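You operate a simulated robot arm through the tools that you are given. There is no shell and no other tool. Be economical: measure what you need, move in short steps, check, and stop when the job is done.

You run a simulated two-armed robot. Do the job below in one go: nothing can be reset, and whatever is moved stays where it is left.

## Task
Shut off block 62 and let the red-rimmed and blue-rimmed gauges down to zero.
Fine: blue shut, black open, red shut; then the red-capped knob open till both read zero, and shut again.

It is judged by the outcome, as a careful person would: the job done as asked, and still so three seconds after it is handed in. It fails if anything else is knocked over, pushed out of place, dropped, spilled or broken.

## Robot
Two 7-joint arms with two-finger parallel grippers on one trunk, on a base that drives. Base frame: it is fixed to the floor where the robot stands at the start and does not move with it; the origin is under the middle of the robot, x ahead of it, y to its left, z up. Readings come in mm, degrees, newtons and seconds.
The left shoulder is at the start at [50, 177, 1204], the right one opposite. With the tool pointing down near the work surface each hand reaches from about 100 to 680 mm from the robot's upright axis, wherever it stands, measured 20 degrees to its own side. Places, roughly: black handle of the bottom right block [700, 0, 1100]; blue-tipped handle of the bottom right block [700, -100, 1100]; bottom right block [700, 0, 1100]; red-capped knob under the left wide block [700, 600, 1200]; red-tipped handle of the bottom right block [700, 100, 1100]. Payload 3.43 kg a hand.
The tool frame of a hand sits at the grasp point between the pads (the TCP): z along the fingers, y along the line on which they close. The tips reach 34 mm beyond it. Largest opening 128 mm; finger width 24, thickness 12; the body of the gripper, 48 by 130 mm, starts 96 mm behind the TCP.
Orientation is told as [roll, pitch, yaw] about the base's x, y, z axes, in that order, counted from this pose: with the fingers straight down and closing along the base's y, the tool's x points along the base's -x, its y along +y and its z along -z.

## Interface
- The arms move only by the tool jog_arm. It takes "left_deltas", "right_deltas" or both (then of equal length, played together; a hand with none holds still); each is a list of rows, each a list of 7 numbers: the shift along the base's x, y, z in mm, then the turn, a rotation vector about the base's x, y, z in degrees, then the closure in counts, from 0 (fully open) to 255 (shut). In form: [[x, y, z, wx, wy, wz, grip], ...]. A call has 1 to 10 rows; each row is the pose to reach, as a shift and turn from the pose commanded when the call began. Rows are played at 5 a second. More than 50 mm and 8.6 degrees between two rows, or a gripper value outside its range, and nothing of the call is played. Where a pose cannot be reached the arm comes as near as it can. A force on the tool above 40 N (or 10 N above the force at the start of the call, whichever is more), or a blocked arm, ends the call early, and 0.2 s more pass. The fingers move at their own pace (about 108 mm/s each) and stop on an object; they squeeze with about 38 N. The grip force told is the motor's: it shows also when the fingers shut on nothing. Time passes only in rows, and 0.2 s behind the last, so rows that repeat a pose let the fingers close. The reply holds the time, the measured pose of the TCP, the force on the tool along the base axes, the opening and the grip force, in the units named above and with some noise, with the torque about the TCP (base axes, N m) and any sound that the robot's microphone picked up, and new pictures: "show" is both (left out), scene, wrist or none (wrist: the cameras of the hands that moved).
- Cameras (640 x 400 px; columns grow to the right, rows downward): "scene" is now at [144.9, 52.8, 1398.2]; the picture's right is [0.57, -0.82, 0.00], its down [-0.20, -0.14, -0.97] and it looks along [0.80, 0.55, -0.25] (base axes); focal length 214 px, centre (320, 200). "left" rides on the left gripper at [76, 11, -160] in its tool frame; the picture's right is [-0.15, 0.99, 0.00], its down [-0.88, -0.13, -0.46] and it looks along [-0.45, -0.07, 0.89] (tool axes); focal length 234 px, centre (320, 200). "right" rides on the right gripper at [76, -11, -160] in its tool frame; the picture's right is [0.15, 0.99, 0.00], its down [-0.88, 0.13, -0.46] and it looks along [-0.45, 0.07, 0.89] (tool axes); focal length 234 px, centre (320, 200). There is no depth. A picture from a camera that has moved, and an enlarged one, comes with that camera's place and axes in the base frame and with its lens.
- lift_body(by): slides the trunk up (or, below 0, down) by that many mm; the arms and the scene camera ride with it, the base frame stays. It gives what a move gives, with no picture.
- steer(legs): drives the robot by 1 to 6 legs, each [ahead, turn to the left] in mm and degrees, along the robot's own axes; the way and the turn of a leg run together, so that a leg with both is an arc; at most 1500 mm and 180 degrees a leg. The arms and the cameras ride along, it lands a little off, and it stops where it bumps. It gives what a move gives, and a new picture of the scene camera.
- aim_head(pan, tilt): turns the head with the scene camera to pan (to the left, within 80 degrees either way) and tilt (down, from -29 to 69), counted from straight ahead of the robot. It gives what a move gives, and a new picture of the scene camera.
- zoom(camera, box): a new picture of the part [left, top, right, bottom] of that camera's present view, enlarged. The clock stands still meanwhile.
- finish_job(): hands the job in; it is judged then, once.

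Go step by step. Nothing tells you exact positions but the pictures and the camera data: compare them with the known pose of the tool, close in by small moves and look again before you grip or let go. The budget is 120 turns and 260 pictures, counting those below and the enlarged ones. Unless the task says otherwise, let go and move clear before handing in, and close with one line.

The tools are called after "Emit:" by a JSON object that holds its "name" and its "arguments". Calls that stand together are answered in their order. jog_arm: Moves the arms, as the interface text tells. Its arguments: {"type":"object","properties":{"left_deltas":{"type":"array"},"right_deltas":{"type":"array"},"show":{"type":"string","enum":["both","scene","wrist","none"]}},"required":[]} The other tools are called the same way: lift_body (by) slides the trunk up or down; steer (legs) drives the base; aim_head (pan, tilt) turns the head that bears the scene camera; zoom (camera, box) takes an enlarged picture of a part of a camera's view; finish_job () hands the job in.

At the start:

```text
time_s: 0.0
left_ee_pos: [211.1, 220.4, 1335.3]
left_tool_rot: [0.0, -0.1, 0.0]
left_contact_force: [0.4, 0.6, -0.2]
left_wrist_torque: [0.01, 0.02, 0.01]
left_grip_width: 127.7
left_grasp_force: 0.1
right_ee_pos: [304.4, 1.8, 1314.3]
right_tool_rot: [0.1, 0.1, 0.0]
right_contact_force: [0.9, -0.4, 0.2]
right_wrist_torque: [0.0, -0.01, 0.02]
right_grip_width: 128.1
right_grasp_force: 0.1
trunk travel left (down, up): [-375.0, 26.0]
robot x, y, heading: [2.2, 2.2, -0.2]
head pan, tilt: [34.5, 14.3]
```

scene: 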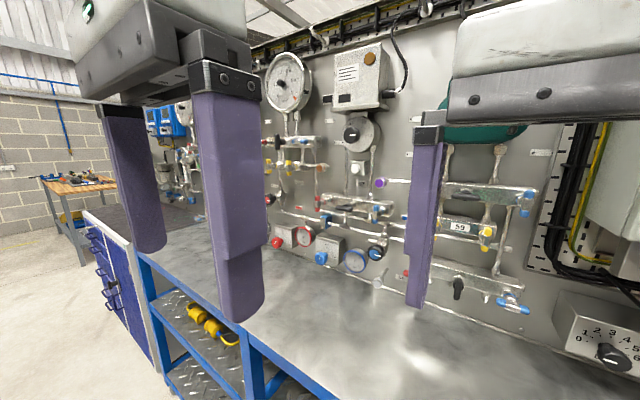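
right: 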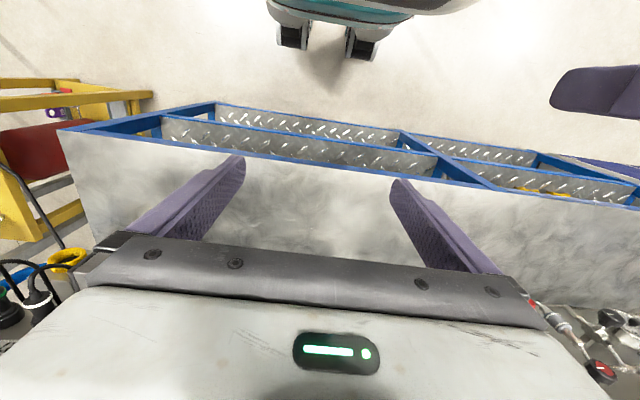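
left: 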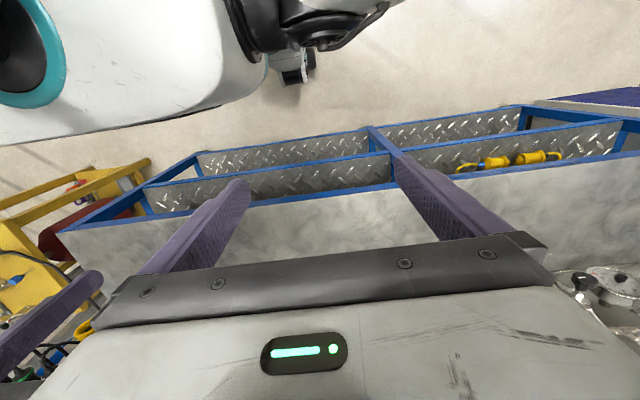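

I see a panel of valve blocks and gauges behind a bench, with the arms blocking part of the view. First I'll turn the head and enlarge to find block 62.

Emit:
{"name": "aim_head", "arguments": {"pan": 0, "tilt": 20}}

Emit:
{"name": "zoom", "arguments": {"camera": "scene", "box": [160, 80, 480, 280]}}

```text
time_s: 1.0
left_ee_pos: [211.6, 221.2, 1336.5]
left_tool_rot: [0.1, 0.1, -0.1]
left_contact_force: [0.6, -0.2, 0.1]
left_wrist_torque: [0.03, -0.02, 0.04]
left_grip_width: 128.0
left_grasp_force: 0.1
right_ee_pos: [304.8, 2.1, 1314.6]
right_tool_rot: [0.1, 0.1, 0.1]
right_contact_force: [-0.8, 0.5, 0.8]
right_wrist_torque: [0.02, -0.01, 0.01]
right_grip_width: 127.8
right_grasp_force: 0.0
trunk travel left (down, up): [-375.0, 26.0]
robot x, y, heading: [0.7, -1.4, -0.1]
head pan, tilt: [0.0, 20.0]
camera scene: at [161.0, 0.0, 1389.0], right [0.0, -1.0, 0.0], down [-0.34, 0.0, -0.94], along [0.94, 0.0, -0.34], focal length 214 px, centre (320, 200)
```

scene: 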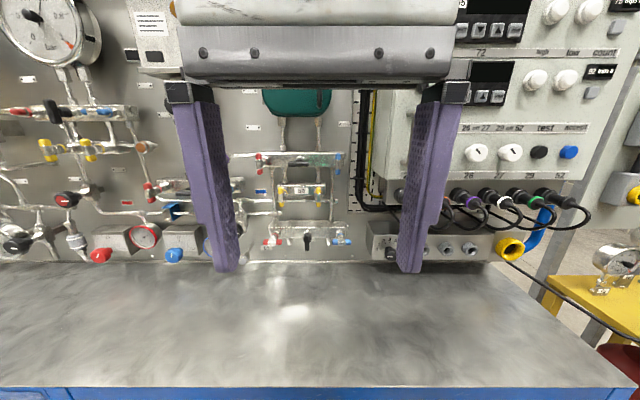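

```text
2.00 times, centred on (320, 180) of scene
camera zoom: at [161.0, 0.0, 1389.0], right [0.0, -1.0, 0.0], down [-0.34, 0.0, -0.94], along [0.94, 0.0, -0.34], focal length 429 px, centre (320, 240)
```

zoom: 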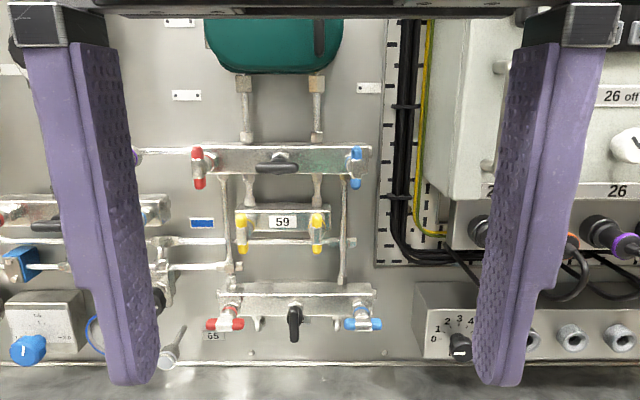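

The right hand blocks the view. I'll shift it aside and enlarge the labels.

Emit:
{"name": "jog_arm", "arguments": {"right_deltas": [[-20, -45, 0, 0, 0, 0, 0], [-40, -90, 0, 0, 0, 0, 0], [-60, -135, 0, 0, 0, 0, 0], [-80, -180, 0, 0, 0, 0, 0], [-90, -225, 0, 0, 0, 0, 0], [-90, -260, 0, 0, 0, 0, 0]], "show": "scene"}}

Emit:
{"name": "zoom", "arguments": {"camera": "scene", "box": [220, 140, 380, 265]}}

Emit:
{"name": "zoom", "arguments": {"camera": "scene", "box": [0, 60, 260, 270]}}

```text
time_s: 2.4
left_ee_pos: [212.1, 221.4, 1334.2]
left_tool_rot: [0.0, 0.0, 0.0]
left_contact_force: [-0.6, -0.2, -0.3]
left_wrist_torque: [0.01, 0.07, 0.0]
left_grip_width: 127.6
left_grasp_force: 0.0
right_ee_pos: [220.4, -248.8, 1305.0]
right_tool_rot: [0.1, 0.1, 0.2]
right_contact_force: [1.1, -0.6, -0.3]
right_wrist_torque: [0.02, 0.0, -0.03]
right_grip_width: 128.2
right_grasp_force: 0.0
right hand out of reach, approached as far as the arm can: row 6
trunk travel left (down, up): [-375.0, 26.0]
robot x, y, heading: [-1.0, 1.0, 0.1]
head pan, tilt: [0.0, 20.0]
camera scene: at [162.2, -0.5, 1388.8], right [0.0, -1.0, 0.0], down [-0.34, 0.0, -0.94], along [0.94, 0.0, -0.34], focal length 214 px, centre (320, 200)
```

scene: 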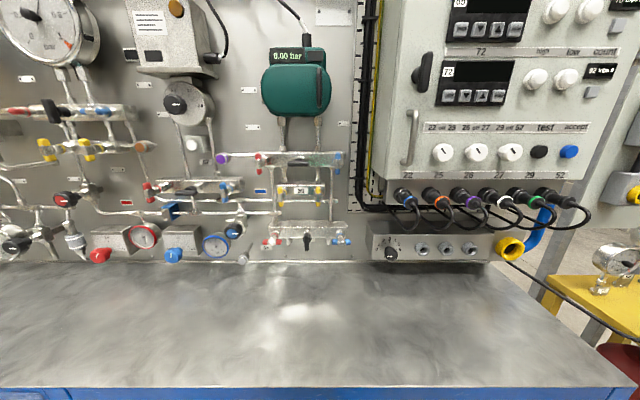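

```text
3.20 times, centred on (300, 202) of scene
camera zoom: at [162.2, -0.5, 1388.8], right [0.0, -1.0, 0.0], down [-0.34, 0.0, -0.94], along [0.94, 0.0, -0.34], focal length 686 px, centre (384, 192)
```

zoom: 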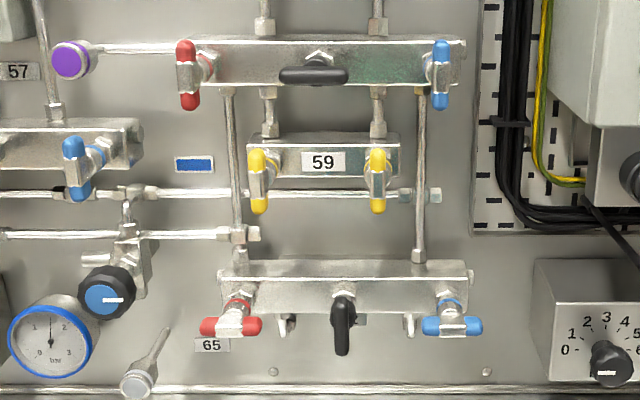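

```text
1.90 times, centred on (130, 165) of scene
camera zoom: at [162.2, -0.5, 1388.8], right [0.0, -1.0, 0.0], down [-0.34, 0.0, -0.94], along [0.94, 0.0, -0.34], focal length 408 px, centre (682, 267)
```

zoom: 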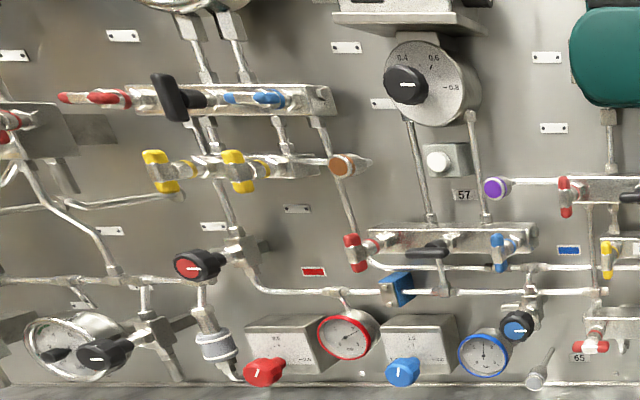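

Emit:
{"name": "zoom", "arguments": {"camera": "scene", "box": [255, 200, 365, 268]}}

Emit:
{"name": "aim_head", "arguments": {"pan": 38, "tilt": 14}}

Emit:
{"name": "zoom", "arguments": {"camera": "scene", "box": [120, 80, 380, 280]}}

Emit:
{"name": "zoom", "arguments": {"camera": "scene", "box": [250, 80, 510, 320]}}

```text
5.82 times, centred on (310, 234) of scene
camera zoom: at [162.2, -0.5, 1388.8], right [0.0, -1.0, 0.0], down [-0.34, 0.0, -0.94], along [0.94, 0.0, -0.34], focal length 1248 px, centre (378, 2)
```

zoom: 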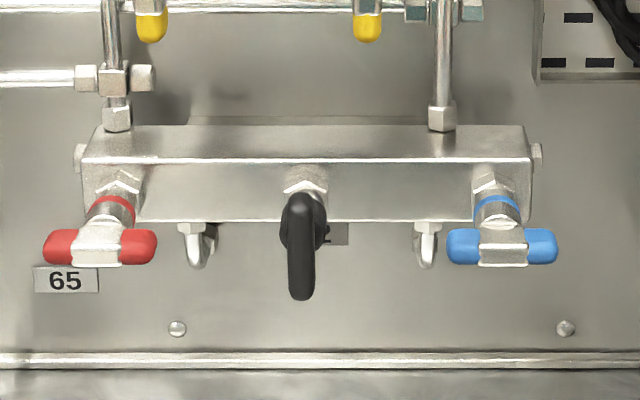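

```text
time_s: 3.4
left_ee_pos: [210.2, 220.9, 1335.1]
left_tool_rot: [0.0, 0.0, 0.0]
left_contact_force: [0.5, -0.8, 0.2]
left_wrist_torque: [-0.01, -0.01, 0.02]
left_grip_width: 127.9
left_grasp_force: 0.1
right_ee_pos: [220.2, -248.9, 1305.3]
right_tool_rot: [0.1, 0.0, 0.0]
right_contact_force: [0.8, -0.5, -0.3]
right_wrist_torque: [0.01, -0.01, -0.04]
right_grip_width: 127.8
right_grasp_force: 0.1
trunk travel left (down, up): [-375.0, 26.0]
robot x, y, heading: [-0.3, -3.6, 0.0]
head pan, tilt: [38.0, 14.0]
camera scene: at [141.5, 57.4, 1398.7], right [0.61, -0.79, 0.0], down [-0.19, -0.15, -0.97], along [0.77, 0.6, -0.24], focal length 214 px, centre (320, 200)
```

scene: 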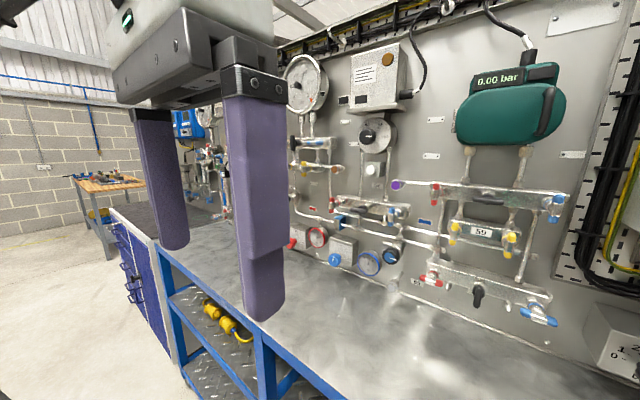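

```text
2.00 times, centred on (250, 180) of scene
camera zoom: at [141.5, 57.4, 1398.7], right [0.61, -0.79, 0.0], down [-0.19, -0.15, -0.97], along [0.77, 0.6, -0.24], focal length 429 px, centre (460, 240)
```

zoom: 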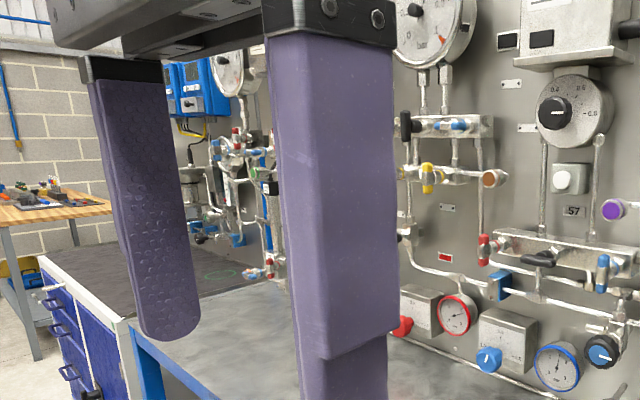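

```text
1.67 times, centred on (380, 200) of scene
camera zoom: at [141.5, 57.4, 1398.7], right [0.61, -0.79, 0.0], down [-0.19, -0.15, -0.97], along [0.77, 0.6, -0.24], focal length 358 px, centre (220, 200)
```

zoom: 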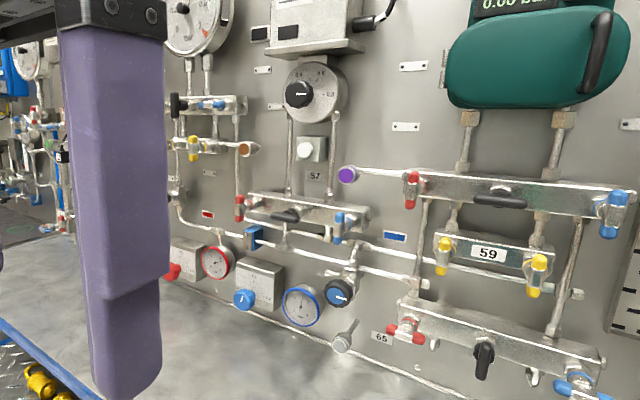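

The number plate behind the black handle of the bottom right block ends in "2", so that block is probably 62. I'll point the right hand forward and bring it in to check it close up.

Emit:
{"name": "jog_arm", "arguments": {"right_deltas": [[20, 15, -5, 0, -8.5, 0, 0], [40, 30, -10, 0, -17, 0, 0], [60, 45, -15, 0, -25.5, 0, 0], [80, 60, -20, 0, -34, 0, 0], [100, 75, -25, 0, -42.5, 0, 0], [120, 90, -30, 0, -51, 0, 0], [140, 105, -35, 0, -59.5, 0, 0], [160, 120, -40, 0, -68, 0, 0], [180, 130, -45, 0, -76.5, 0, 0], [200, 140, -50, 0, -85, 0, 0]], "show": "wrist"}}

Emit:
{"name": "aim_head", "arguments": {"pan": 0, "tilt": 20}}

```text
time_s: 5.6
left_ee_pos: [210.8, 220.7, 1334.6]
left_tool_rot: [0.0, 0.1, 0.0]
left_contact_force: [0.5, 0.0, 0.1]
left_wrist_torque: [-0.01, -0.02, -0.02]
left_grip_width: 128.1
left_grasp_force: 0.1
right_ee_pos: [435.9, -89.3, 1262.1]
right_tool_rot: [-0.9, -84.8, 0.8]
right_contact_force: [0.7, -0.1, -0.1]
right_wrist_torque: [0.01, -0.02, -0.01]
right_grip_width: 128.2
right_grasp_force: 0.0
right hand out of reach, approached as far as the arm can: row 8, 9, 10
trunk travel left (down, up): [-375.0, 26.0]
robot x, y, heading: [-0.6, -2.7, -0.1]
head pan, tilt: [38.0, 14.0]
camera right: at [269.0, -101.2, 1200.8], right [-0.01, 0.99, -0.15], down [-0.37, 0.13, 0.92], along [0.93, 0.07, 0.37], focal length 234 px, centre (320, 200)
```

right: 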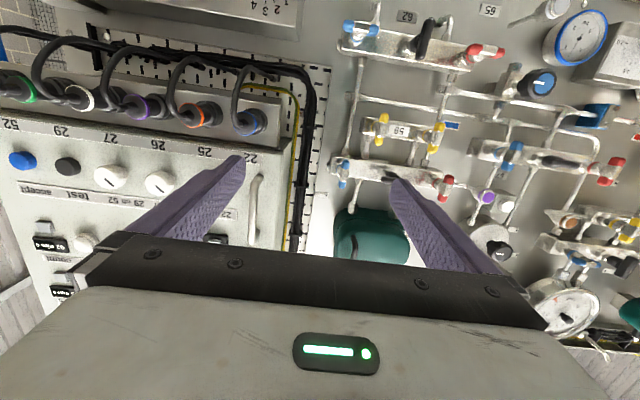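

```text
time_s: 6.7
left_ee_pos: [210.9, 221.5, 1334.3]
left_tool_rot: [0.0, -0.1, -0.1]
left_contact_force: [0.9, -0.2, 0.2]
left_wrist_torque: [-0.04, 0.01, -0.01]
left_grip_width: 128.1
left_grasp_force: 0.0
right_ee_pos: [435.1, -90.2, 1262.0]
right_tool_rot: [0.0, -84.8, 0.0]
right_contact_force: [0.3, -0.7, 0.5]
right_wrist_torque: [-0.01, 0.0, 0.0]
right_grip_width: 128.0
right_grasp_force: 0.0
trunk travel left (down, up): [-375.0, 26.0]
robot x, y, heading: [0.2, -1.3, -0.1]
head pan, tilt: [0.0, 20.0]
camera scene: at [161.0, 0.0, 1389.0], right [0.0, -1.0, 0.0], down [-0.34, 0.0, -0.94], along [0.94, 0.0, -0.34], focal length 214 px, centre (320, 200)
```

scene: 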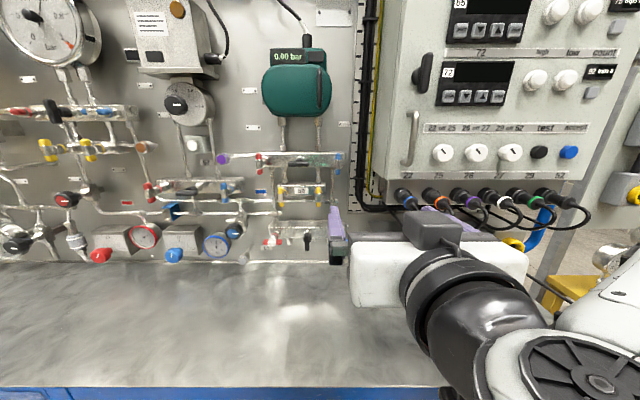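

The plate reads 62 (upside down) on the bottom block, with 65 beside it. I'll enlarge the handles.

Emit:
{"name": "zoom", "arguments": {"camera": "right", "box": [320, 0, 520, 125]}}

Emit:
{"name": "zoom", "arguments": {"camera": "right", "box": [440, 0, 640, 280]}}

Emit:
{"name": "zoom", "arguments": {"camera": "scene", "box": [0, 80, 130, 270]}}

Emit:
{"name": "zoom", "arguments": {"camera": "scene", "box": [120, 200, 260, 270]}}

```text
3.20 times, centred on (420, 62) of right
camera zoom: at [268.4, -101.6, 1201.7], right [-0.01, 0.99, -0.15], down [-0.37, 0.13, 0.92], along [0.93, 0.07, 0.37], focal length 749 px, centre (0, 640)
```

zoom: 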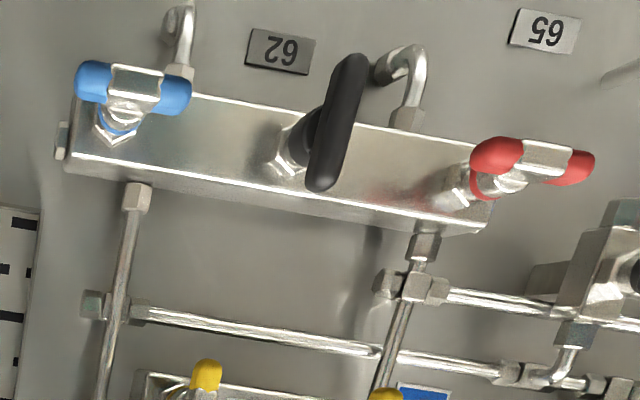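

```text
1.43 times, centred on (540, 140) of right
camera zoom: at [268.4, -101.6, 1201.7], right [-0.01, 0.99, -0.15], down [-0.37, 0.13, 0.92], along [0.93, 0.07, 0.37], focal length 334 px, centre (6, 286)
```

zoom: 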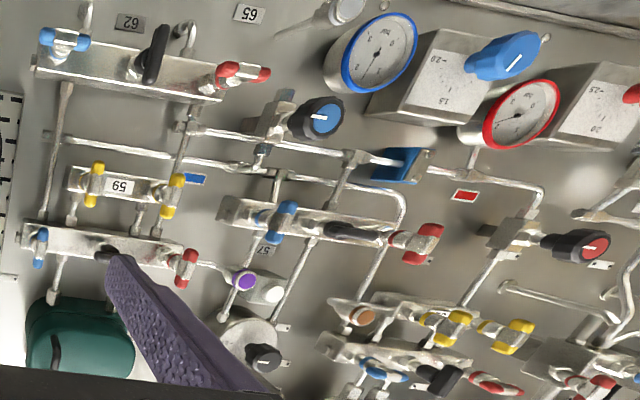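

```text
2.11 times, centred on (65, 175) of scene
camera zoom: at [161.0, 0.0, 1389.0], right [0.0, -1.0, 0.0], down [-0.34, 0.0, -0.94], along [0.94, 0.0, -0.34], focal length 452 px, centre (857, 253)
```

zoom: 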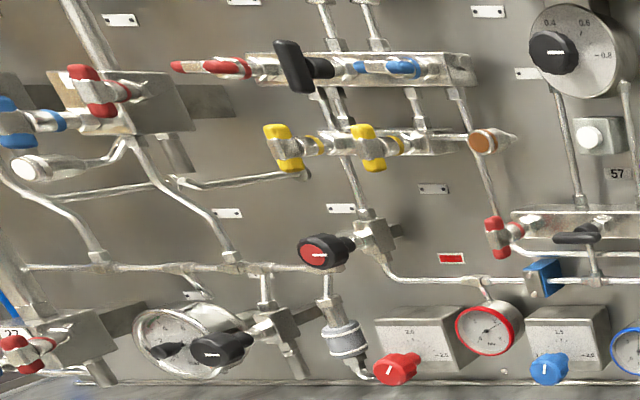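

```text
4.57 times, centred on (190, 235) of scene
camera zoom: at [161.0, 0.0, 1389.0], right [0.0, -1.0, 0.0], down [-0.34, 0.0, -0.94], along [0.94, 0.0, -0.34], focal length 980 px, centre (914, 40)
```

zoom: 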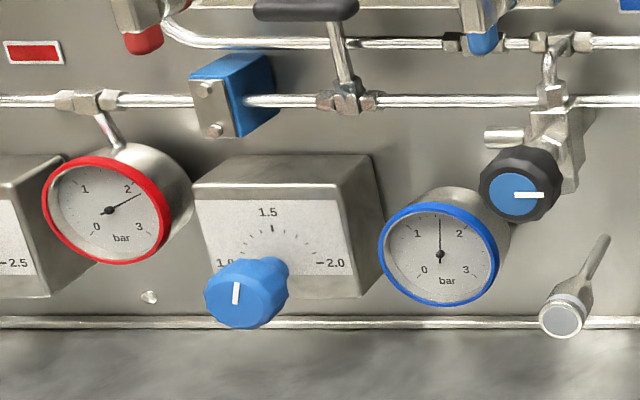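

The plate confirms it: block 62 is the bottom right one. I place blue at about (646, -55, 1098), black at (641, 33, 1097) and red at (645, 123, 1098). The gauges read red about 2.1 and blue about 1.5. Now I'll straighten the right hand and bring it in front of blue.

Emit:
{"name": "jog_arm", "arguments": {"right_deltas": [[10, 4, -20, 0, -1, 0, 0], [20, 8, -40, 0, -2, 0, 0], [30, 12, -60, 0, -3, 0, 0], [40, 18, -80, 0, -4, 0, 0], [50, 24, -100, 0, -5, 0, 0], [60, 30, -120, 0, -5, 0, 0], [70, 35, -140, 0, -5, 0, 0], [80, 35, -164, 0, -5, 0, 0]], "show": "both"}}

```text
time_s: 8.5
left_ee_pos: [211.6, 220.6, 1335.3]
left_tool_rot: [0.0, 0.0, 0.0]
left_contact_force: [-0.4, 0.2, -0.3]
left_wrist_torque: [-0.03, -0.01, 0.01]
left_grip_width: 128.1
left_grasp_force: 0.0
right_ee_pos: [516.2, -55.2, 1099.8]
right_tool_rot: [18.3, -89.9, -18.3]
right_contact_force: [-0.8, 0.2, 0.1]
right_wrist_torque: [-0.02, 0.01, -0.01]
right_grip_width: 128.0
right_grasp_force: 0.2
trunk travel left (down, up): [-375.0, 26.0]
robot x, y, heading: [1.3, 2.6, 0.2]
head pan, tilt: [0.0, 20.0]
camera scene: at [161.3, 0.1, 1388.9], right [0.0, -1.0, 0.0], down [-0.34, 0.0, -0.94], along [0.94, 0.0, -0.34], focal length 214 px, centre (320, 200)
camera right: at [355.2, -67.6, 1024.8], right [0.0, 0.99, -0.15], down [-0.45, 0.13, 0.88], along [0.89, 0.07, 0.45], focal length 234 px, centre (320, 200)
```

scene: 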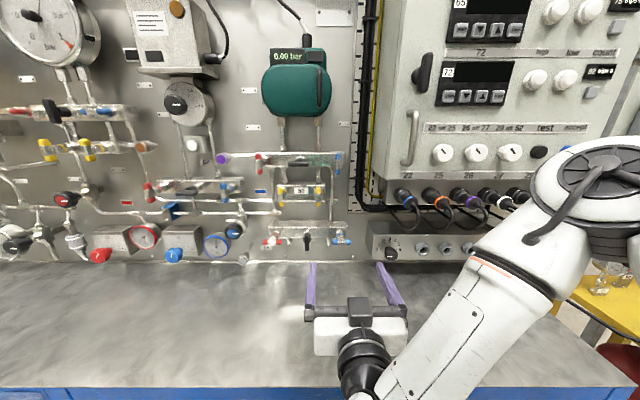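
right: 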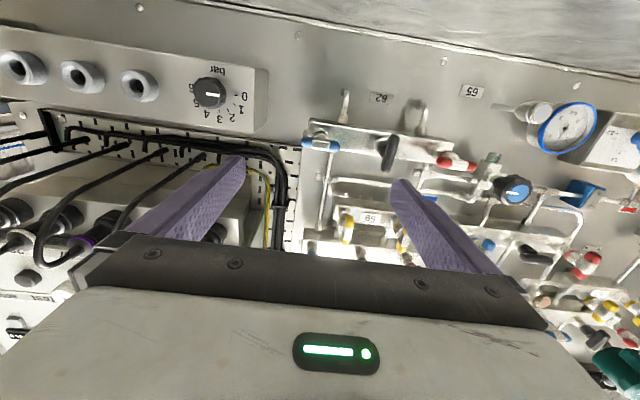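

The new view agrees with the position I had for blue, about z 1095. Next I'll roll the hand so the fingers sit above and below the bar.

Emit:
{"name": "jog_arm", "arguments": {"right_deltas": [[0, 0, 0, -8.5, 0, 0, 0], [0, 0, 0, -17, 0, 0, 0], [0, 0, 0, -25.5, 0, 0, 0], [0, 0, 0, -34, 0, 0, 0], [0, 0, 0, -42.5, 0, 0, 0], [0, 0, 0, -51, 0, 0, 0], [0, 0, 0, -59.5, 0, 0, 0], [0, 0, 0, -68, 0, 0, 0], [0, 0, 0, -76.5, 0, 0, 0], [0, 0, 0, -85, 0, 0, 0]], "show": "none"}}

Emit:
{"name": "jog_arm", "arguments": {"right_deltas": [[20, 0, -2, -5, 0, 0, 80], [40, 0, -3, -5, 0, 0, 130], [60, 0, -4, -5, 0, 0, 130]], "show": "both"}}

```text
time_s: 10.7
left_ee_pos: [209.6, 221.8, 1335.1]
left_tool_rot: [0.0, 0.0, 0.2]
left_contact_force: [0.9, 0.2, -0.2]
left_wrist_torque: [0.04, 0.03, 0.0]
left_grip_width: 127.9
left_grasp_force: 0.0
right_ee_pos: [516.4, -56.8, 1099.8]
right_tool_rot: [-89.9, -5.0, 89.6]
right_contact_force: [-0.2, 0.3, -1.0]
right_wrist_torque: [0.01, -0.02, 0.04]
right_grip_width: 127.9
right_grasp_force: 0.1
trunk travel left (down, up): [-375.0, 26.0]
robot x, y, heading: [-1.3, -6.1, 0.2]
head pan, tilt: [0.0, 20.0]
```

```text
time_s: 11.5
left_ee_pos: [210.9, 220.4, 1334.1]
left_tool_rot: [0.0, 0.0, 0.1]
left_contact_force: [-0.3, 0.4, 0.8]
left_wrist_torque: [0.04, 0.02, 0.0]
left_grip_width: 128.1
left_grasp_force: 0.0
right_ee_pos: [576.6, -54.4, 1096.0]
right_tool_rot: [-89.9, 0.0, 90.1]
right_contact_force: [0.6, -0.2, 0.2]
right_wrist_torque: [-0.01, -0.03, 0.04]
right_grip_width: 62.8
right_grasp_force: 0.0
trunk travel left (down, up): [-375.0, 26.0]
robot x, y, heading: [-0.9, 1.5, 0.0]
head pan, tilt: [0.0, 20.0]
camera scene: at [161.5, -0.4, 1388.9], right [0.0, -1.0, 0.0], down [-0.34, 0.0, -0.94], along [0.94, 0.0, -0.34], focal length 214 px, centre (320, 200)
camera right: at [416.5, -130.0, 1108.2], right [0.0, -0.15, -0.99], down [-0.46, 0.88, -0.13], along [0.89, 0.45, -0.07], focal length 234 px, centre (320, 200)
```

scene: 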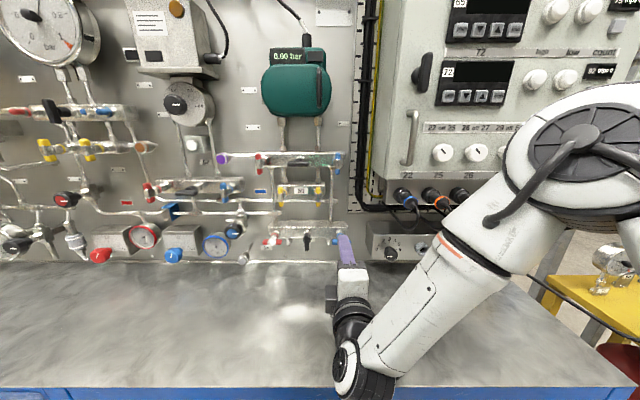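
right: 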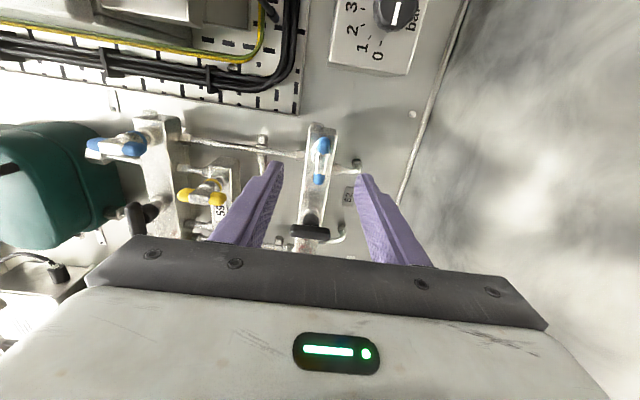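

Blue's bar lies at about (646, -57, 1096), centred between the fingers. I'll move up to it and look before closing.

Emit:
{"name": "jog_arm", "arguments": {"right_deltas": [[20, -1, 0, 0, 0, 0, 130], [36, -2, 0, 0, 0, 0, 130], [45, -2, 0, 0, 0, 0, 130]], "show": "wrist"}}

Emit:
{"name": "zoom", "arguments": {"camera": "right", "box": [220, 80, 420, 260]}}

Emit:
{"name": "zoom", "arguments": {"camera": "scene", "box": [250, 200, 410, 300]}}

```text
time_s: 12.3
left_ee_pos: [212.0, 220.1, 1335.4]
left_tool_rot: [-0.1, 0.0, 0.0]
left_contact_force: [0.0, -0.3, -0.4]
left_wrist_torque: [0.0, 0.03, 0.01]
left_grip_width: 128.1
left_grasp_force: 0.0
right_ee_pos: [621.9, -56.7, 1095.0]
right_tool_rot: [-89.9, 0.0, 90.0]
right_contact_force: [0.5, 0.4, -0.5]
right_wrist_torque: [0.0, 0.0, 0.02]
right_grip_width: 62.5
right_grasp_force: 0.1
trunk travel left (down, up): [-375.0, 26.0]
robot x, y, heading: [1.7, 1.0, 0.0]
head pan, tilt: [0.0, 20.0]
camera right: at [461.7, -132.8, 1107.1], right [0.0, -0.15, -0.99], down [-0.46, 0.88, -0.13], along [0.89, 0.45, -0.07], focal length 234 px, centre (320, 200)
```

right: 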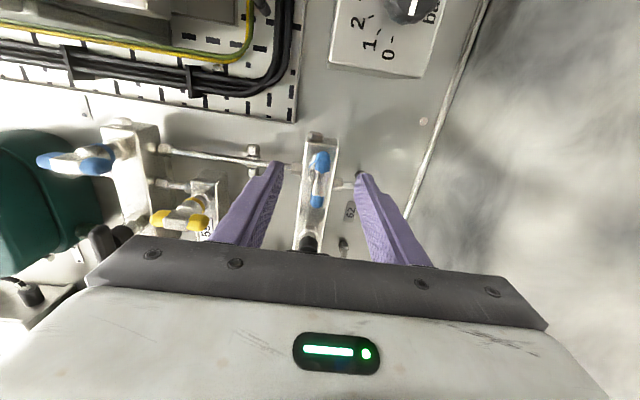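

```text
2.22 times, centred on (320, 170) of right
camera zoom: at [461.7, -132.8, 1107.1], right [0.0, -0.15, -0.99], down [-0.46, 0.88, -0.13], along [0.89, 0.45, -0.07], focal length 520 px, centre (320, 267)
```

zoom: 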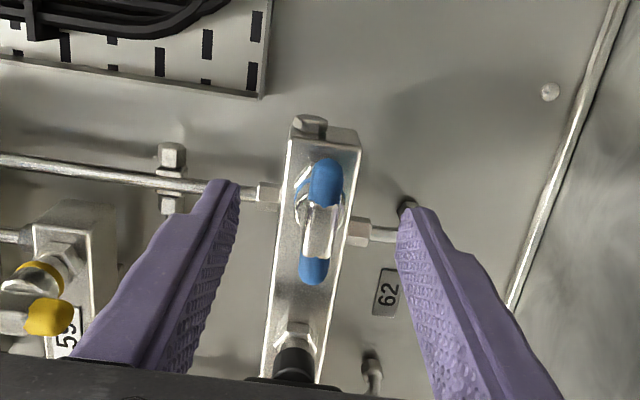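

```text
4.00 times, centred on (330, 250) of scene
camera zoom: at [161.2, -0.1, 1388.9], right [0.0, -1.0, 0.0], down [-0.34, 0.0, -0.94], along [0.94, 0.0, -0.34], focal length 858 px, centre (280, 0)
```

zoom: 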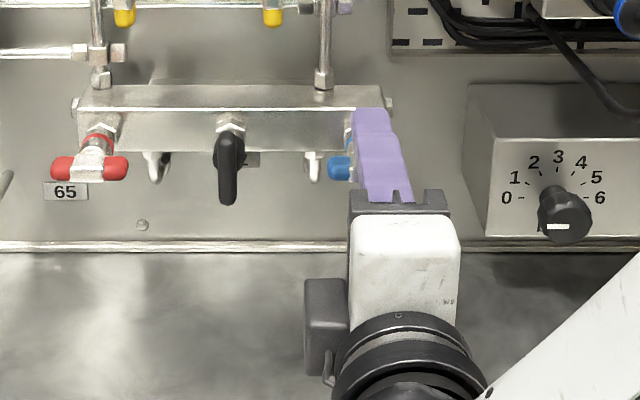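

Emit:
{"name": "jog_arm", "arguments": {"right_deltas": [[4, -1, 0, 0, 0, 0, 200], [4, -1, 0, 0, 0, 0, 255], [4, -1, 0, 0, 0, 0, 255]], "show": "wrist"}}

```text
time_s: 13.1
left_ee_pos: [211.0, 221.6, 1336.3]
left_tool_rot: [-0.1, 0.0, 0.1]
left_contact_force: [0.1, 0.6, 0.7]
left_wrist_torque: [0.01, -0.02, -0.01]
left_grip_width: 128.1
left_grasp_force: 0.1
right_ee_pos: [625.3, -58.6, 1094.2]
right_tool_rot: [-89.9, 0.0, 89.9]
right_contact_force: [-0.8, 0.4, -1.3]
right_wrist_torque: [0.04, -0.11, 0.09]
right_grip_width: 11.7
right_grasp_force: 44.9
trunk travel left (down, up): [-375.0, 26.0]
robot x, y, heading: [-1.4, -1.4, -0.1]
head pan, tilt: [0.0, 20.0]
camera right: at [465.2, -133.1, 1107.0], right [0.0, -0.15, -0.99], down [-0.46, 0.88, -0.13], along [0.89, 0.45, -0.07], focal length 234 px, centre (320, 200)
```

right: 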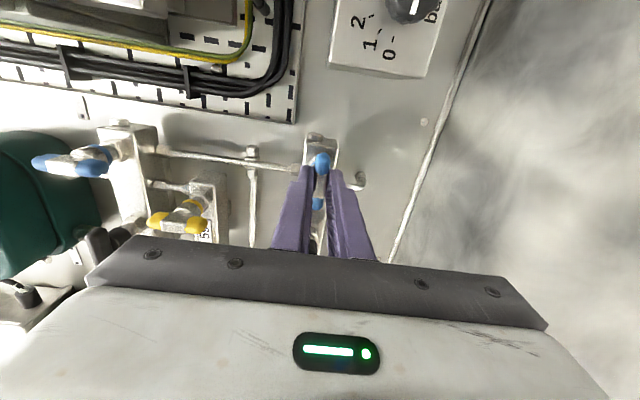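

Blue is gripped at 11.7 mm. I'll start turning it clockwise (shut) and watch the torque.

Emit:
{"name": "jog_arm", "arguments": {"right_deltas": [[0, 0, 0, 6, 0, 0, 255], [0, 0, 0, 12, 0, 0, 255], [0, 0, 0, 18, 0, 0, 255], [0, 0, 0, 24, 0, 0, 255]], "show": "wrist"}}

```text
time_s: 14.1
left_ee_pos: [211.8, 220.4, 1335.8]
left_tool_rot: [0.1, 0.0, 0.0]
left_contact_force: [-0.6, -0.4, 0.3]
left_wrist_torque: [0.03, 0.01, 0.02]
left_grip_width: 128.0
left_grasp_force: 0.0
right_ee_pos: [625.5, -57.5, 1094.3]
right_tool_rot: [-89.7, -24.1, 89.9]
right_contact_force: [3.3, 1.0, -7.2]
right_wrist_torque: [-0.06, -0.42, 0.76]
right_grip_width: 11.7
right_grasp_force: 45.0
trunk travel left (down, up): [-375.0, 26.0]
robot x, y, heading: [2.4, 2.7, -0.0]
head pan, tilt: [0.0, 20.0]
camera right: at [465.2, -131.2, 1074.8], right [0.0, 0.27, -0.96], down [-0.46, 0.86, 0.24], along [0.89, 0.44, 0.12], focal length 234 px, centre (320, 200)
```

right: 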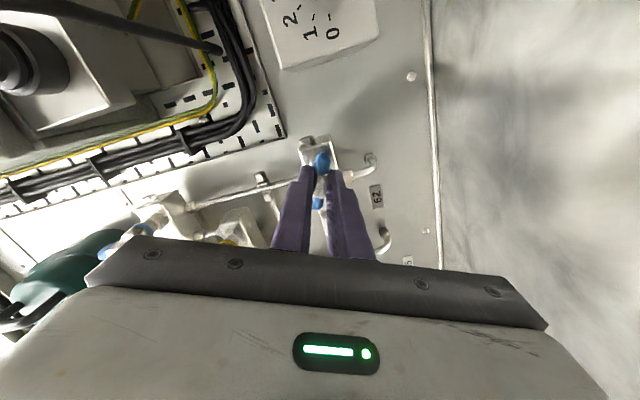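

Emit:
{"name": "jog_arm", "arguments": {"right_deltas": [[0, 0, 0, 8, 0, 0, 255], [0, 0, 0, 16, 0, 0, 255], [0, 0, 0, 24, 0, 0, 255], [0, 0, 0, 32, 0, 0, 255], [0, 0, 0, 40, 0, 0, 255], [0, 0, 0, 48, 0, 0, 255], [0, 0, 0, 56, 0, 0, 255], [0, 0, 0, 62, 0, 0, 255], [0, 0, 0, 66, 0, 0, 255]], "show": "both"}}

Emit:
{"name": "zoom", "arguments": {"camera": "scene", "box": [120, 200, 400, 300]}}

```text
time_s: 16.1
left_ee_pos: [212.7, 223.0, 1333.2]
left_tool_rot: [-0.3, 0.0, -0.1]
left_contact_force: [-0.1, -1.0, 0.0]
left_wrist_torque: [0.05, 0.0, 0.03]
left_grip_width: 127.8
left_grasp_force: 0.0
right_ee_pos: [626.2, -55.7, 1093.8]
right_tool_rot: [1.3, -89.5, -1.0]
right_contact_force: [-0.9, 11.2, -18.3]
right_wrist_torque: [-0.06, -0.79, -0.09]
right_grip_width: 11.8
right_grasp_force: 45.0
trunk travel left (down, up): [-375.0, 26.0]
robot x, y, heading: [-5.5, 1.4, -0.0]
head pan, tilt: [0.0, 20.0]
camera scene: at [162.8, 1.4, 1388.6], right [0.0, -1.0, 0.0], down [-0.34, 0.0, -0.94], along [0.94, 0.0, -0.34], focal length 214 px, centre (320, 200)
camera right: at [464.6, -68.0, 1019.7], right [-0.01, 0.99, -0.15], down [-0.45, 0.13, 0.88], along [0.89, 0.07, 0.44], focal length 234 px, centre (320, 200)
```

scene: 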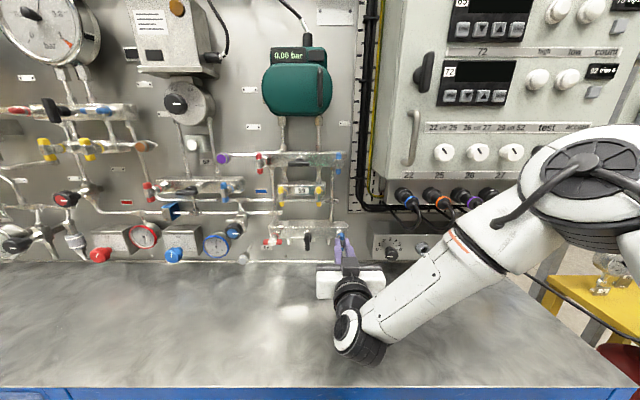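
right: 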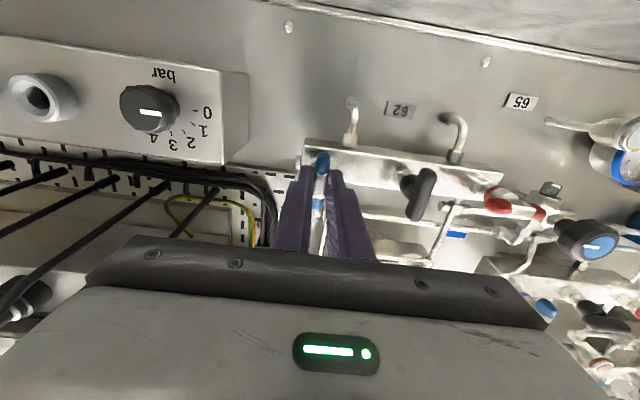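

```text
2.29 times, centred on (260, 250) of scene
camera zoom: at [162.8, 1.4, 1388.6], right [0.0, -1.0, 0.0], down [-0.34, 0.0, -0.94], along [0.94, 0.0, -0.34], focal length 490 px, centre (457, 86)
```

zoom: 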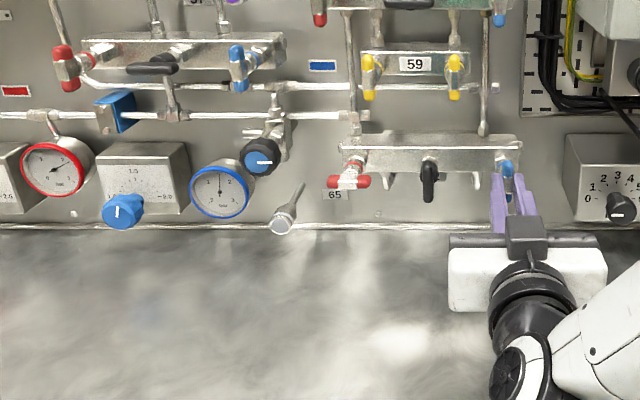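

Blue has turned 90° to vertical and the gauges are steady. I'll release it, back off and move in front of black.

Emit:
{"name": "jog_arm", "arguments": {"right_deltas": [[0, 0, 0, 0, 0, 0, 190], [0, 0, 0, 0, 0, 0, 170], [-30, 0, 0, 0, 0, 0, 170], [-60, 0, 0, 0, 0, 0, 150], [-65, 45, 0, 0, 0, 0, 150], [-65, 88, 0, 0, 0, 0, 150]], "show": "both"}}

Emit:
{"name": "zoom", "arguments": {"camera": "right", "box": [220, 80, 420, 260]}}

Emit:
{"name": "zoom", "arguments": {"camera": "scene", "box": [250, 200, 410, 300]}}

```text
time_s: 17.5
left_ee_pos: [210.5, 222.3, 1334.3]
left_tool_rot: [0.0, -0.1, 0.0]
left_contact_force: [0.3, -1.2, 0.7]
left_wrist_torque: [0.0, 0.02, 0.0]
left_grip_width: 128.0
left_grasp_force: 0.1
right_ee_pos: [559.7, 30.1, 1096.4]
right_tool_rot: [-32.5, -89.8, 32.6]
right_contact_force: [-0.1, -0.1, 0.0]
right_wrist_torque: [0.02, -0.01, -0.05]
right_grip_width: 52.8
right_grasp_force: 0.1
trunk travel left (down, up): [-375.0, 26.0]
robot x, y, heading: [3.3, 0.9, -0.3]
head pan, tilt: [0.0, 20.0]
camera scene: at [160.8, 0.5, 1389.0], right [0.0, -1.0, 0.0], down [-0.34, 0.0, -0.94], along [0.94, 0.0, -0.34], focal length 214 px, centre (320, 200)
camera right: at [399.5, 18.9, 1021.6], right [0.0, 0.99, -0.15], down [-0.45, 0.13, 0.88], along [0.89, 0.07, 0.45], focal length 234 px, centre (320, 200)
```

scene: 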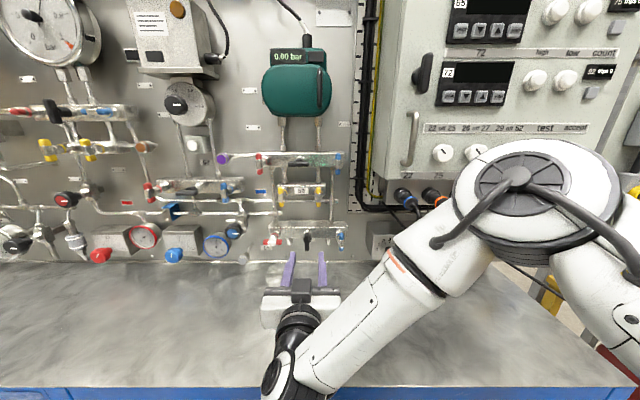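
right: 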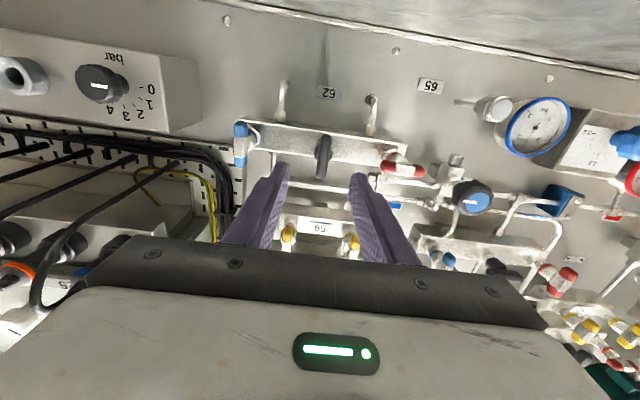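

```text
2.22 times, centred on (320, 170) of right
camera zoom: at [399.5, 18.9, 1021.6], right [0.0, 0.99, -0.15], down [-0.45, 0.13, 0.88], along [0.89, 0.07, 0.45], focal length 520 px, centre (320, 267)
```

zoom: 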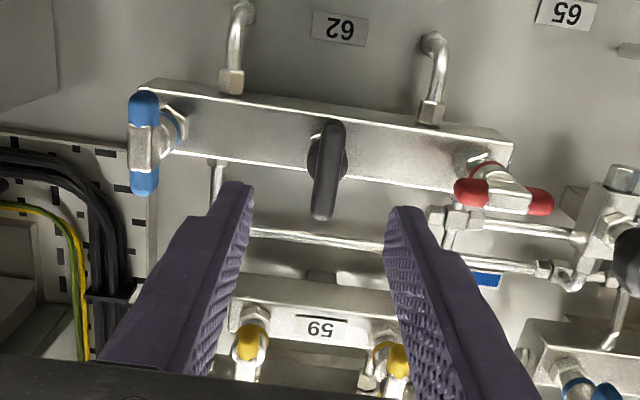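

```text
4.00 times, centred on (330, 250) of scene
camera zoom: at [160.8, 0.5, 1389.0], right [0.0, -1.0, 0.0], down [-0.34, 0.0, -0.94], along [0.94, 0.0, -0.34], focal length 858 px, centre (280, 0)
```

zoom: 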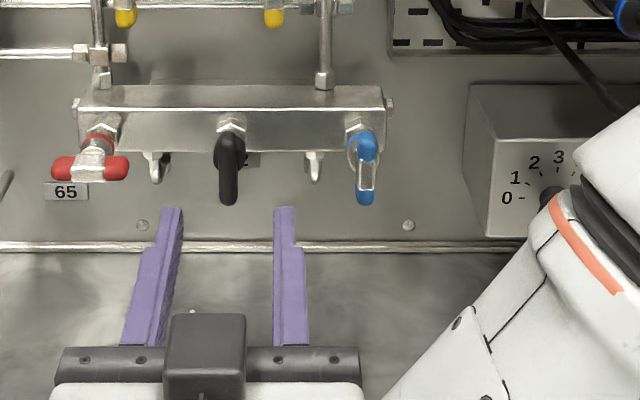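

Black's bar is centred at about (641, 32, 1095). I'll move in and close on it.

Emit:
{"name": "jog_arm", "arguments": {"right_deltas": [[20, 2, -1, 0, 0, 0, 150], [40, 2, -2, 0, 0, 0, 150], [62, 2, -2, 0, 0, 0, 150], [62, 2, -2, 0, 0, 0, 220], [62, 2, -2, 0, 0, 0, 255], [62, 2, -2, 0, 0, 0, 255]], "show": "wrist"}}

```text
time_s: 18.9
left_ee_pos: [210.1, 220.8, 1334.6]
left_tool_rot: [-0.2, 0.0, 0.0]
left_contact_force: [-0.4, -0.3, 0.1]
left_wrist_torque: [-0.02, 0.01, -0.01]
left_grip_width: 128.0
left_grasp_force: 0.0
right_ee_pos: [624.7, 33.9, 1095.9]
right_tool_rot: [-14.0, -89.9, 14.3]
right_contact_force: [2.6, 5.2, 1.5]
right_wrist_torque: [0.02, 0.6, 0.04]
right_grip_width: 11.8
right_grasp_force: 45.0
trunk travel left (down, up): [-375.0, 26.0]
robot x, y, heading: [-0.6, 1.1, 0.0]
head pan, tilt: [0.0, 20.0]
camera right: at [463.1, 22.2, 1020.4], right [0.0, 0.99, -0.15], down [-0.45, 0.13, 0.88], along [0.89, 0.07, 0.45], focal length 234 px, centre (320, 200)
```

right: 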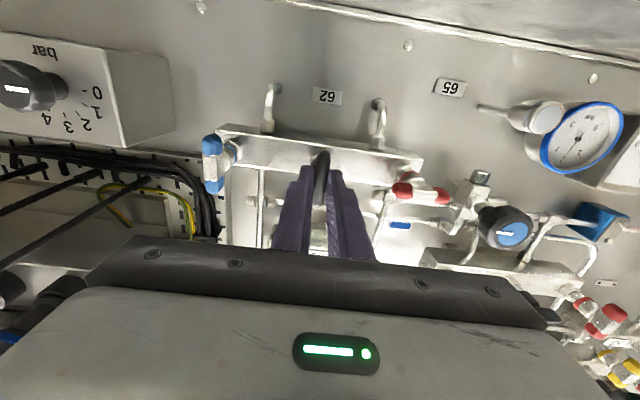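

Emit:
{"name": "jog_arm", "arguments": {"right_deltas": [[0, 0, 0, -6, 0, 0, 255], [0, 0, 0, -12, 0, 0, 255], [0, 0, 0, -18, 0, 0, 255], [0, 0, 0, -24, 0, 0, 255]], "show": "wrist"}}

```text
time_s: 19.9
left_ee_pos: [212.0, 223.1, 1335.1]
left_tool_rot: [0.0, 0.0, -0.1]
left_contact_force: [-0.7, 0.6, -0.2]
left_wrist_torque: [0.0, 0.0, 0.0]
left_grip_width: 127.9
left_grasp_force: 0.1
right_ee_pos: [623.8, 34.7, 1096.2]
right_tool_rot: [-90.2, -65.8, 90.2]
right_contact_force: [10.4, 13.2, 5.9]
right_wrist_torque: [0.08, 0.44, 0.03]
right_grip_width: 11.7
right_grasp_force: 45.2
trunk travel left (down, up): [-375.0, 26.0]
robot x, y, heading: [2.0, -0.5, -0.0]
head pan, tilt: [0.0, 20.0]
camera right: at [463.3, -7.3, 1030.9], right [0.0, 0.84, -0.54], down [-0.46, 0.48, 0.75], along [0.89, 0.25, 0.39], focal length 234 px, centre (320, 200)
```

right: 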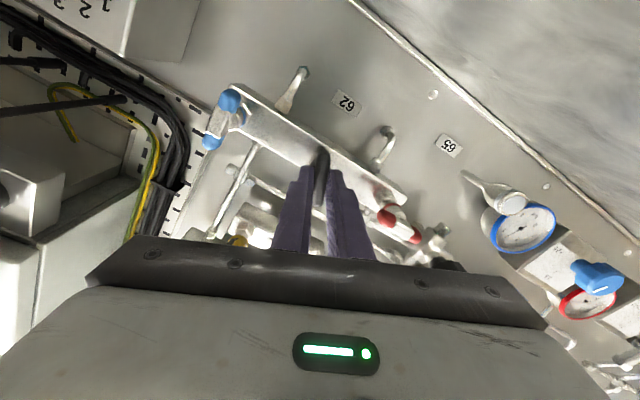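

Emit:
{"name": "jog_arm", "arguments": {"right_deltas": [[0, 0, 0, -8, 0, 0, 255], [0, 1, 0, -16, 0, 0, 255], [0, 1, 0, -24, 0, 0, 255], [0, 1, 0, -32, 0, 0, 255], [0, 1, 0, -40, 0, 0, 255], [0, 1, 0, -48, 0, 0, 255], [0, 1, 0, -56, 0, 0, 255], [0, 1, 0, -62, 0, 0, 255], [0, 1, 0, -66, 0, 0, 255]], "show": "both"}}

Emit:
{"name": "zoom", "arguments": {"camera": "scene", "box": [120, 200, 400, 300]}}

```text
time_s: 20.5
left_ee_pos: [207.7, 222.1, 1335.2]
left_tool_rot: [0.0, -0.2, 0.2]
left_contact_force: [0.3, -0.3, 0.6]
left_wrist_torque: [0.06, 0.0, 0.03]
left_grip_width: 127.9
left_grasp_force: 0.1
right_ee_pos: [623.1, 33.8, 1095.7]
right_tool_rot: [-89.4, -53.3, 90.3]
right_contact_force: [-9.7, 17.2, 4.2]
right_wrist_torque: [0.05, -0.53, -0.07]
right_grip_width: 12.0
right_grasp_force: 45.2
trunk travel left (down, up): [-375.0, 26.0]
robot x, y, heading: [-1.1, 1.5, 0.1]
head pan, tilt: [0.0, 20.0]
stopped in row 2 (right hand): the force on the tool passed its limit at 44 N (the readings are from after the stop); the commanded pose is now the measured one
camera scene: at [158.7, 1.6, 1389.3], right [0.0, -1.0, 0.0], down [-0.34, 0.0, -0.94], along [0.94, 0.0, -0.34], focal length 214 px, centre (320, 200)
camera right: at [463.7, -22.5, 1042.6], right [-0.01, 0.71, -0.71], down [-0.46, 0.62, 0.63], along [0.89, 0.33, 0.32], focal length 234 px, centre (320, 200)
```

scene: 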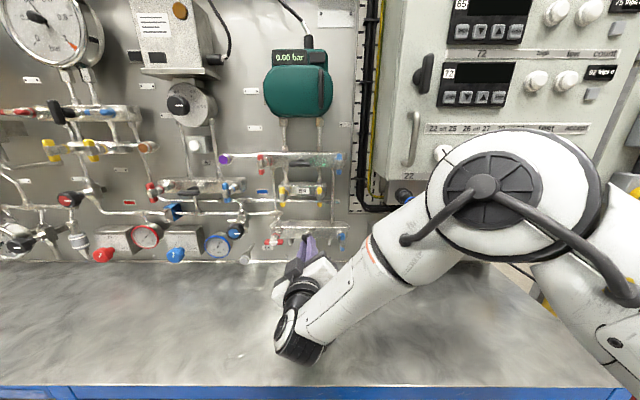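
right: 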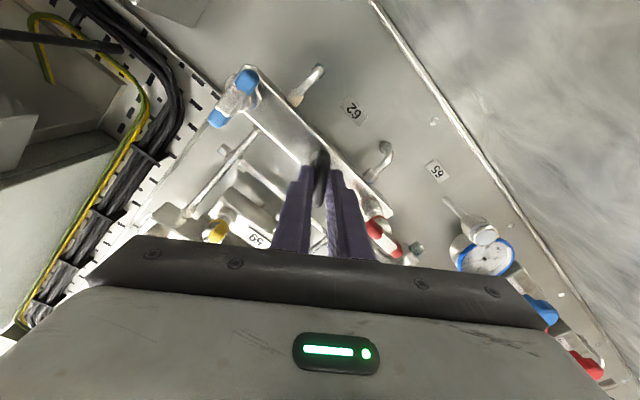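

```text
2.29 times, centred on (260, 250) of scene
camera zoom: at [158.7, 1.6, 1389.3], right [0.0, -1.0, 0.0], down [-0.34, 0.0, -0.94], along [0.94, 0.0, -0.34], focal length 490 px, centre (457, 86)
```

zoom: 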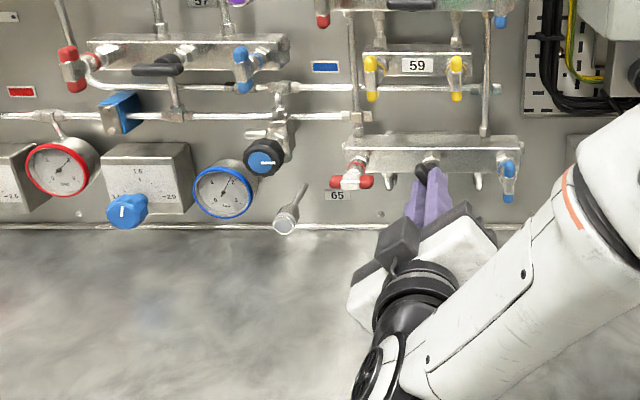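

Black is turning, now at about 37°, and the blue gauge has already risen towards the red one, so the direction is right. The side force stopped the move, so I'll ease the hand toward +y and go on.

Emit:
{"name": "jog_arm", "arguments": {"right_deltas": [[0, 1, 0, 0, 0, 0, 255], [0, 2, 0, -5, 0, 0, 255], [0, 2, 0, -10, 0, 0, 255], [0, 2, 0, -15, 0, 0, 255], [0, 2, 0, -20, 0, 0, 255], [0, 2, 0, -25, 0, 0, 255]], "show": "none"}}

```text
time_s: 21.1
left_ee_pos: [205.7, 222.4, 1335.6]
left_tool_rot: [0.1, -0.2, 0.2]
left_contact_force: [0.1, -1.3, 0.6]
left_wrist_torque: [0.07, -0.01, 0.02]
left_grip_width: 128.2
left_grasp_force: 0.1
right_ee_pos: [623.4, 34.1, 1096.1]
right_tool_rot: [-88.9, -50.2, 90.0]
right_contact_force: [-16.6, 14.9, 8.0]
right_wrist_torque: [0.05, -0.42, -0.19]
right_grip_width: 12.0
right_grasp_force: 45.1
trunk travel left (down, up): [-375.0, 26.0]
robot x, y, heading: [-0.2, 1.6, 0.1]
head pan, tilt: [0.0, 20.0]
stopped in row 3 (right hand): the force on the tool passed its limit at 44 N (the readings are from after the stop); the commanded pose is now the measured one
```

Emit:
{"name": "jog_arm", "arguments": {"right_deltas": [[0, 0, 0, 0, 0, 0, 200], [0, 0, 0, 0, 0, 0, 180], [-15, 0, 0, 0, 0, 0, 180], [-30, 0, 0, 0, 0, 0, 160]], "show": "wrist"}}

Emit:
{"name": "zoom", "arguments": {"camera": "right", "box": [220, 80, 420, 260]}}

Emit:
{"name": "zoom", "arguments": {"camera": "scene", "box": [200, 200, 360, 300]}}

```text
time_s: 22.1
left_ee_pos: [208.2, 222.8, 1335.0]
left_tool_rot: [0.1, 0.0, 0.3]
left_contact_force: [-0.2, -0.6, -0.3]
left_wrist_torque: [-0.01, -0.01, 0.01]
left_grip_width: 127.9
left_grasp_force: 0.1
right_ee_pos: [601.5, 20.8, 1087.5]
right_tool_rot: [-87.4, -50.3, 87.5]
right_contact_force: [0.5, -0.4, 0.5]
right_wrist_torque: [0.0, 0.01, 0.02]
right_grip_width: 47.7
right_grasp_force: 0.1
trunk travel left (down, up): [-375.0, 26.0]
robot x, y, heading: [0.0, 1.9, 0.2]
head pan, tilt: [0.0, 20.0]
camera right: at [437.6, -34.4, 1042.0], right [-0.01, 0.67, -0.74], down [-0.43, 0.67, 0.61], along [0.9, 0.33, 0.28], focal length 234 px, centre (320, 200)
```

right: 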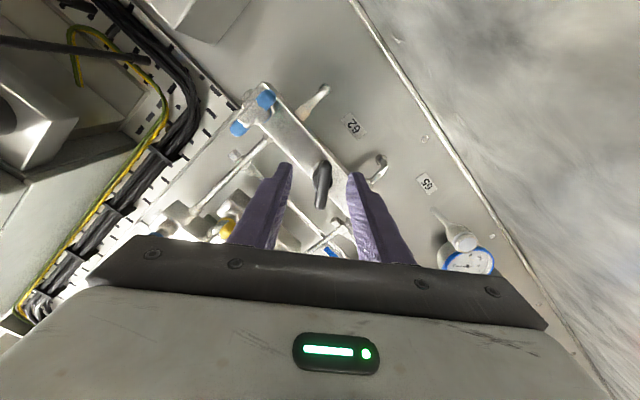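

```text
2.22 times, centred on (320, 170) of right
camera zoom: at [437.6, -34.4, 1042.0], right [-0.01, 0.67, -0.74], down [-0.43, 0.67, 0.61], along [0.9, 0.33, 0.28], focal length 520 px, centre (320, 267)
```

zoom: 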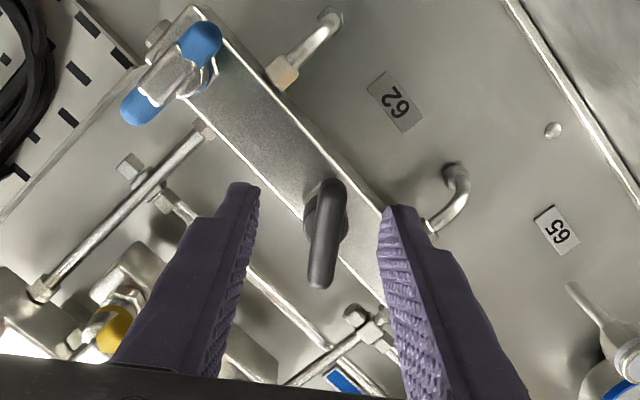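

```text
4.00 times, centred on (280, 250) of scene
camera zoom: at [160.5, 1.2, 1389.0], right [0.0, -1.0, 0.0], down [-0.34, 0.0, -0.94], along [0.94, 0.0, -0.34], focal length 858 px, centre (480, 0)
```

zoom: 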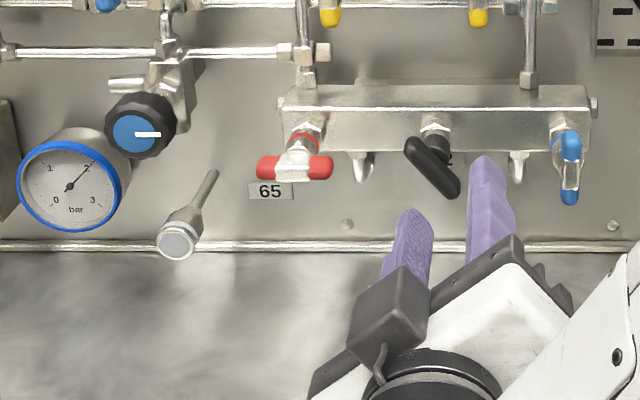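

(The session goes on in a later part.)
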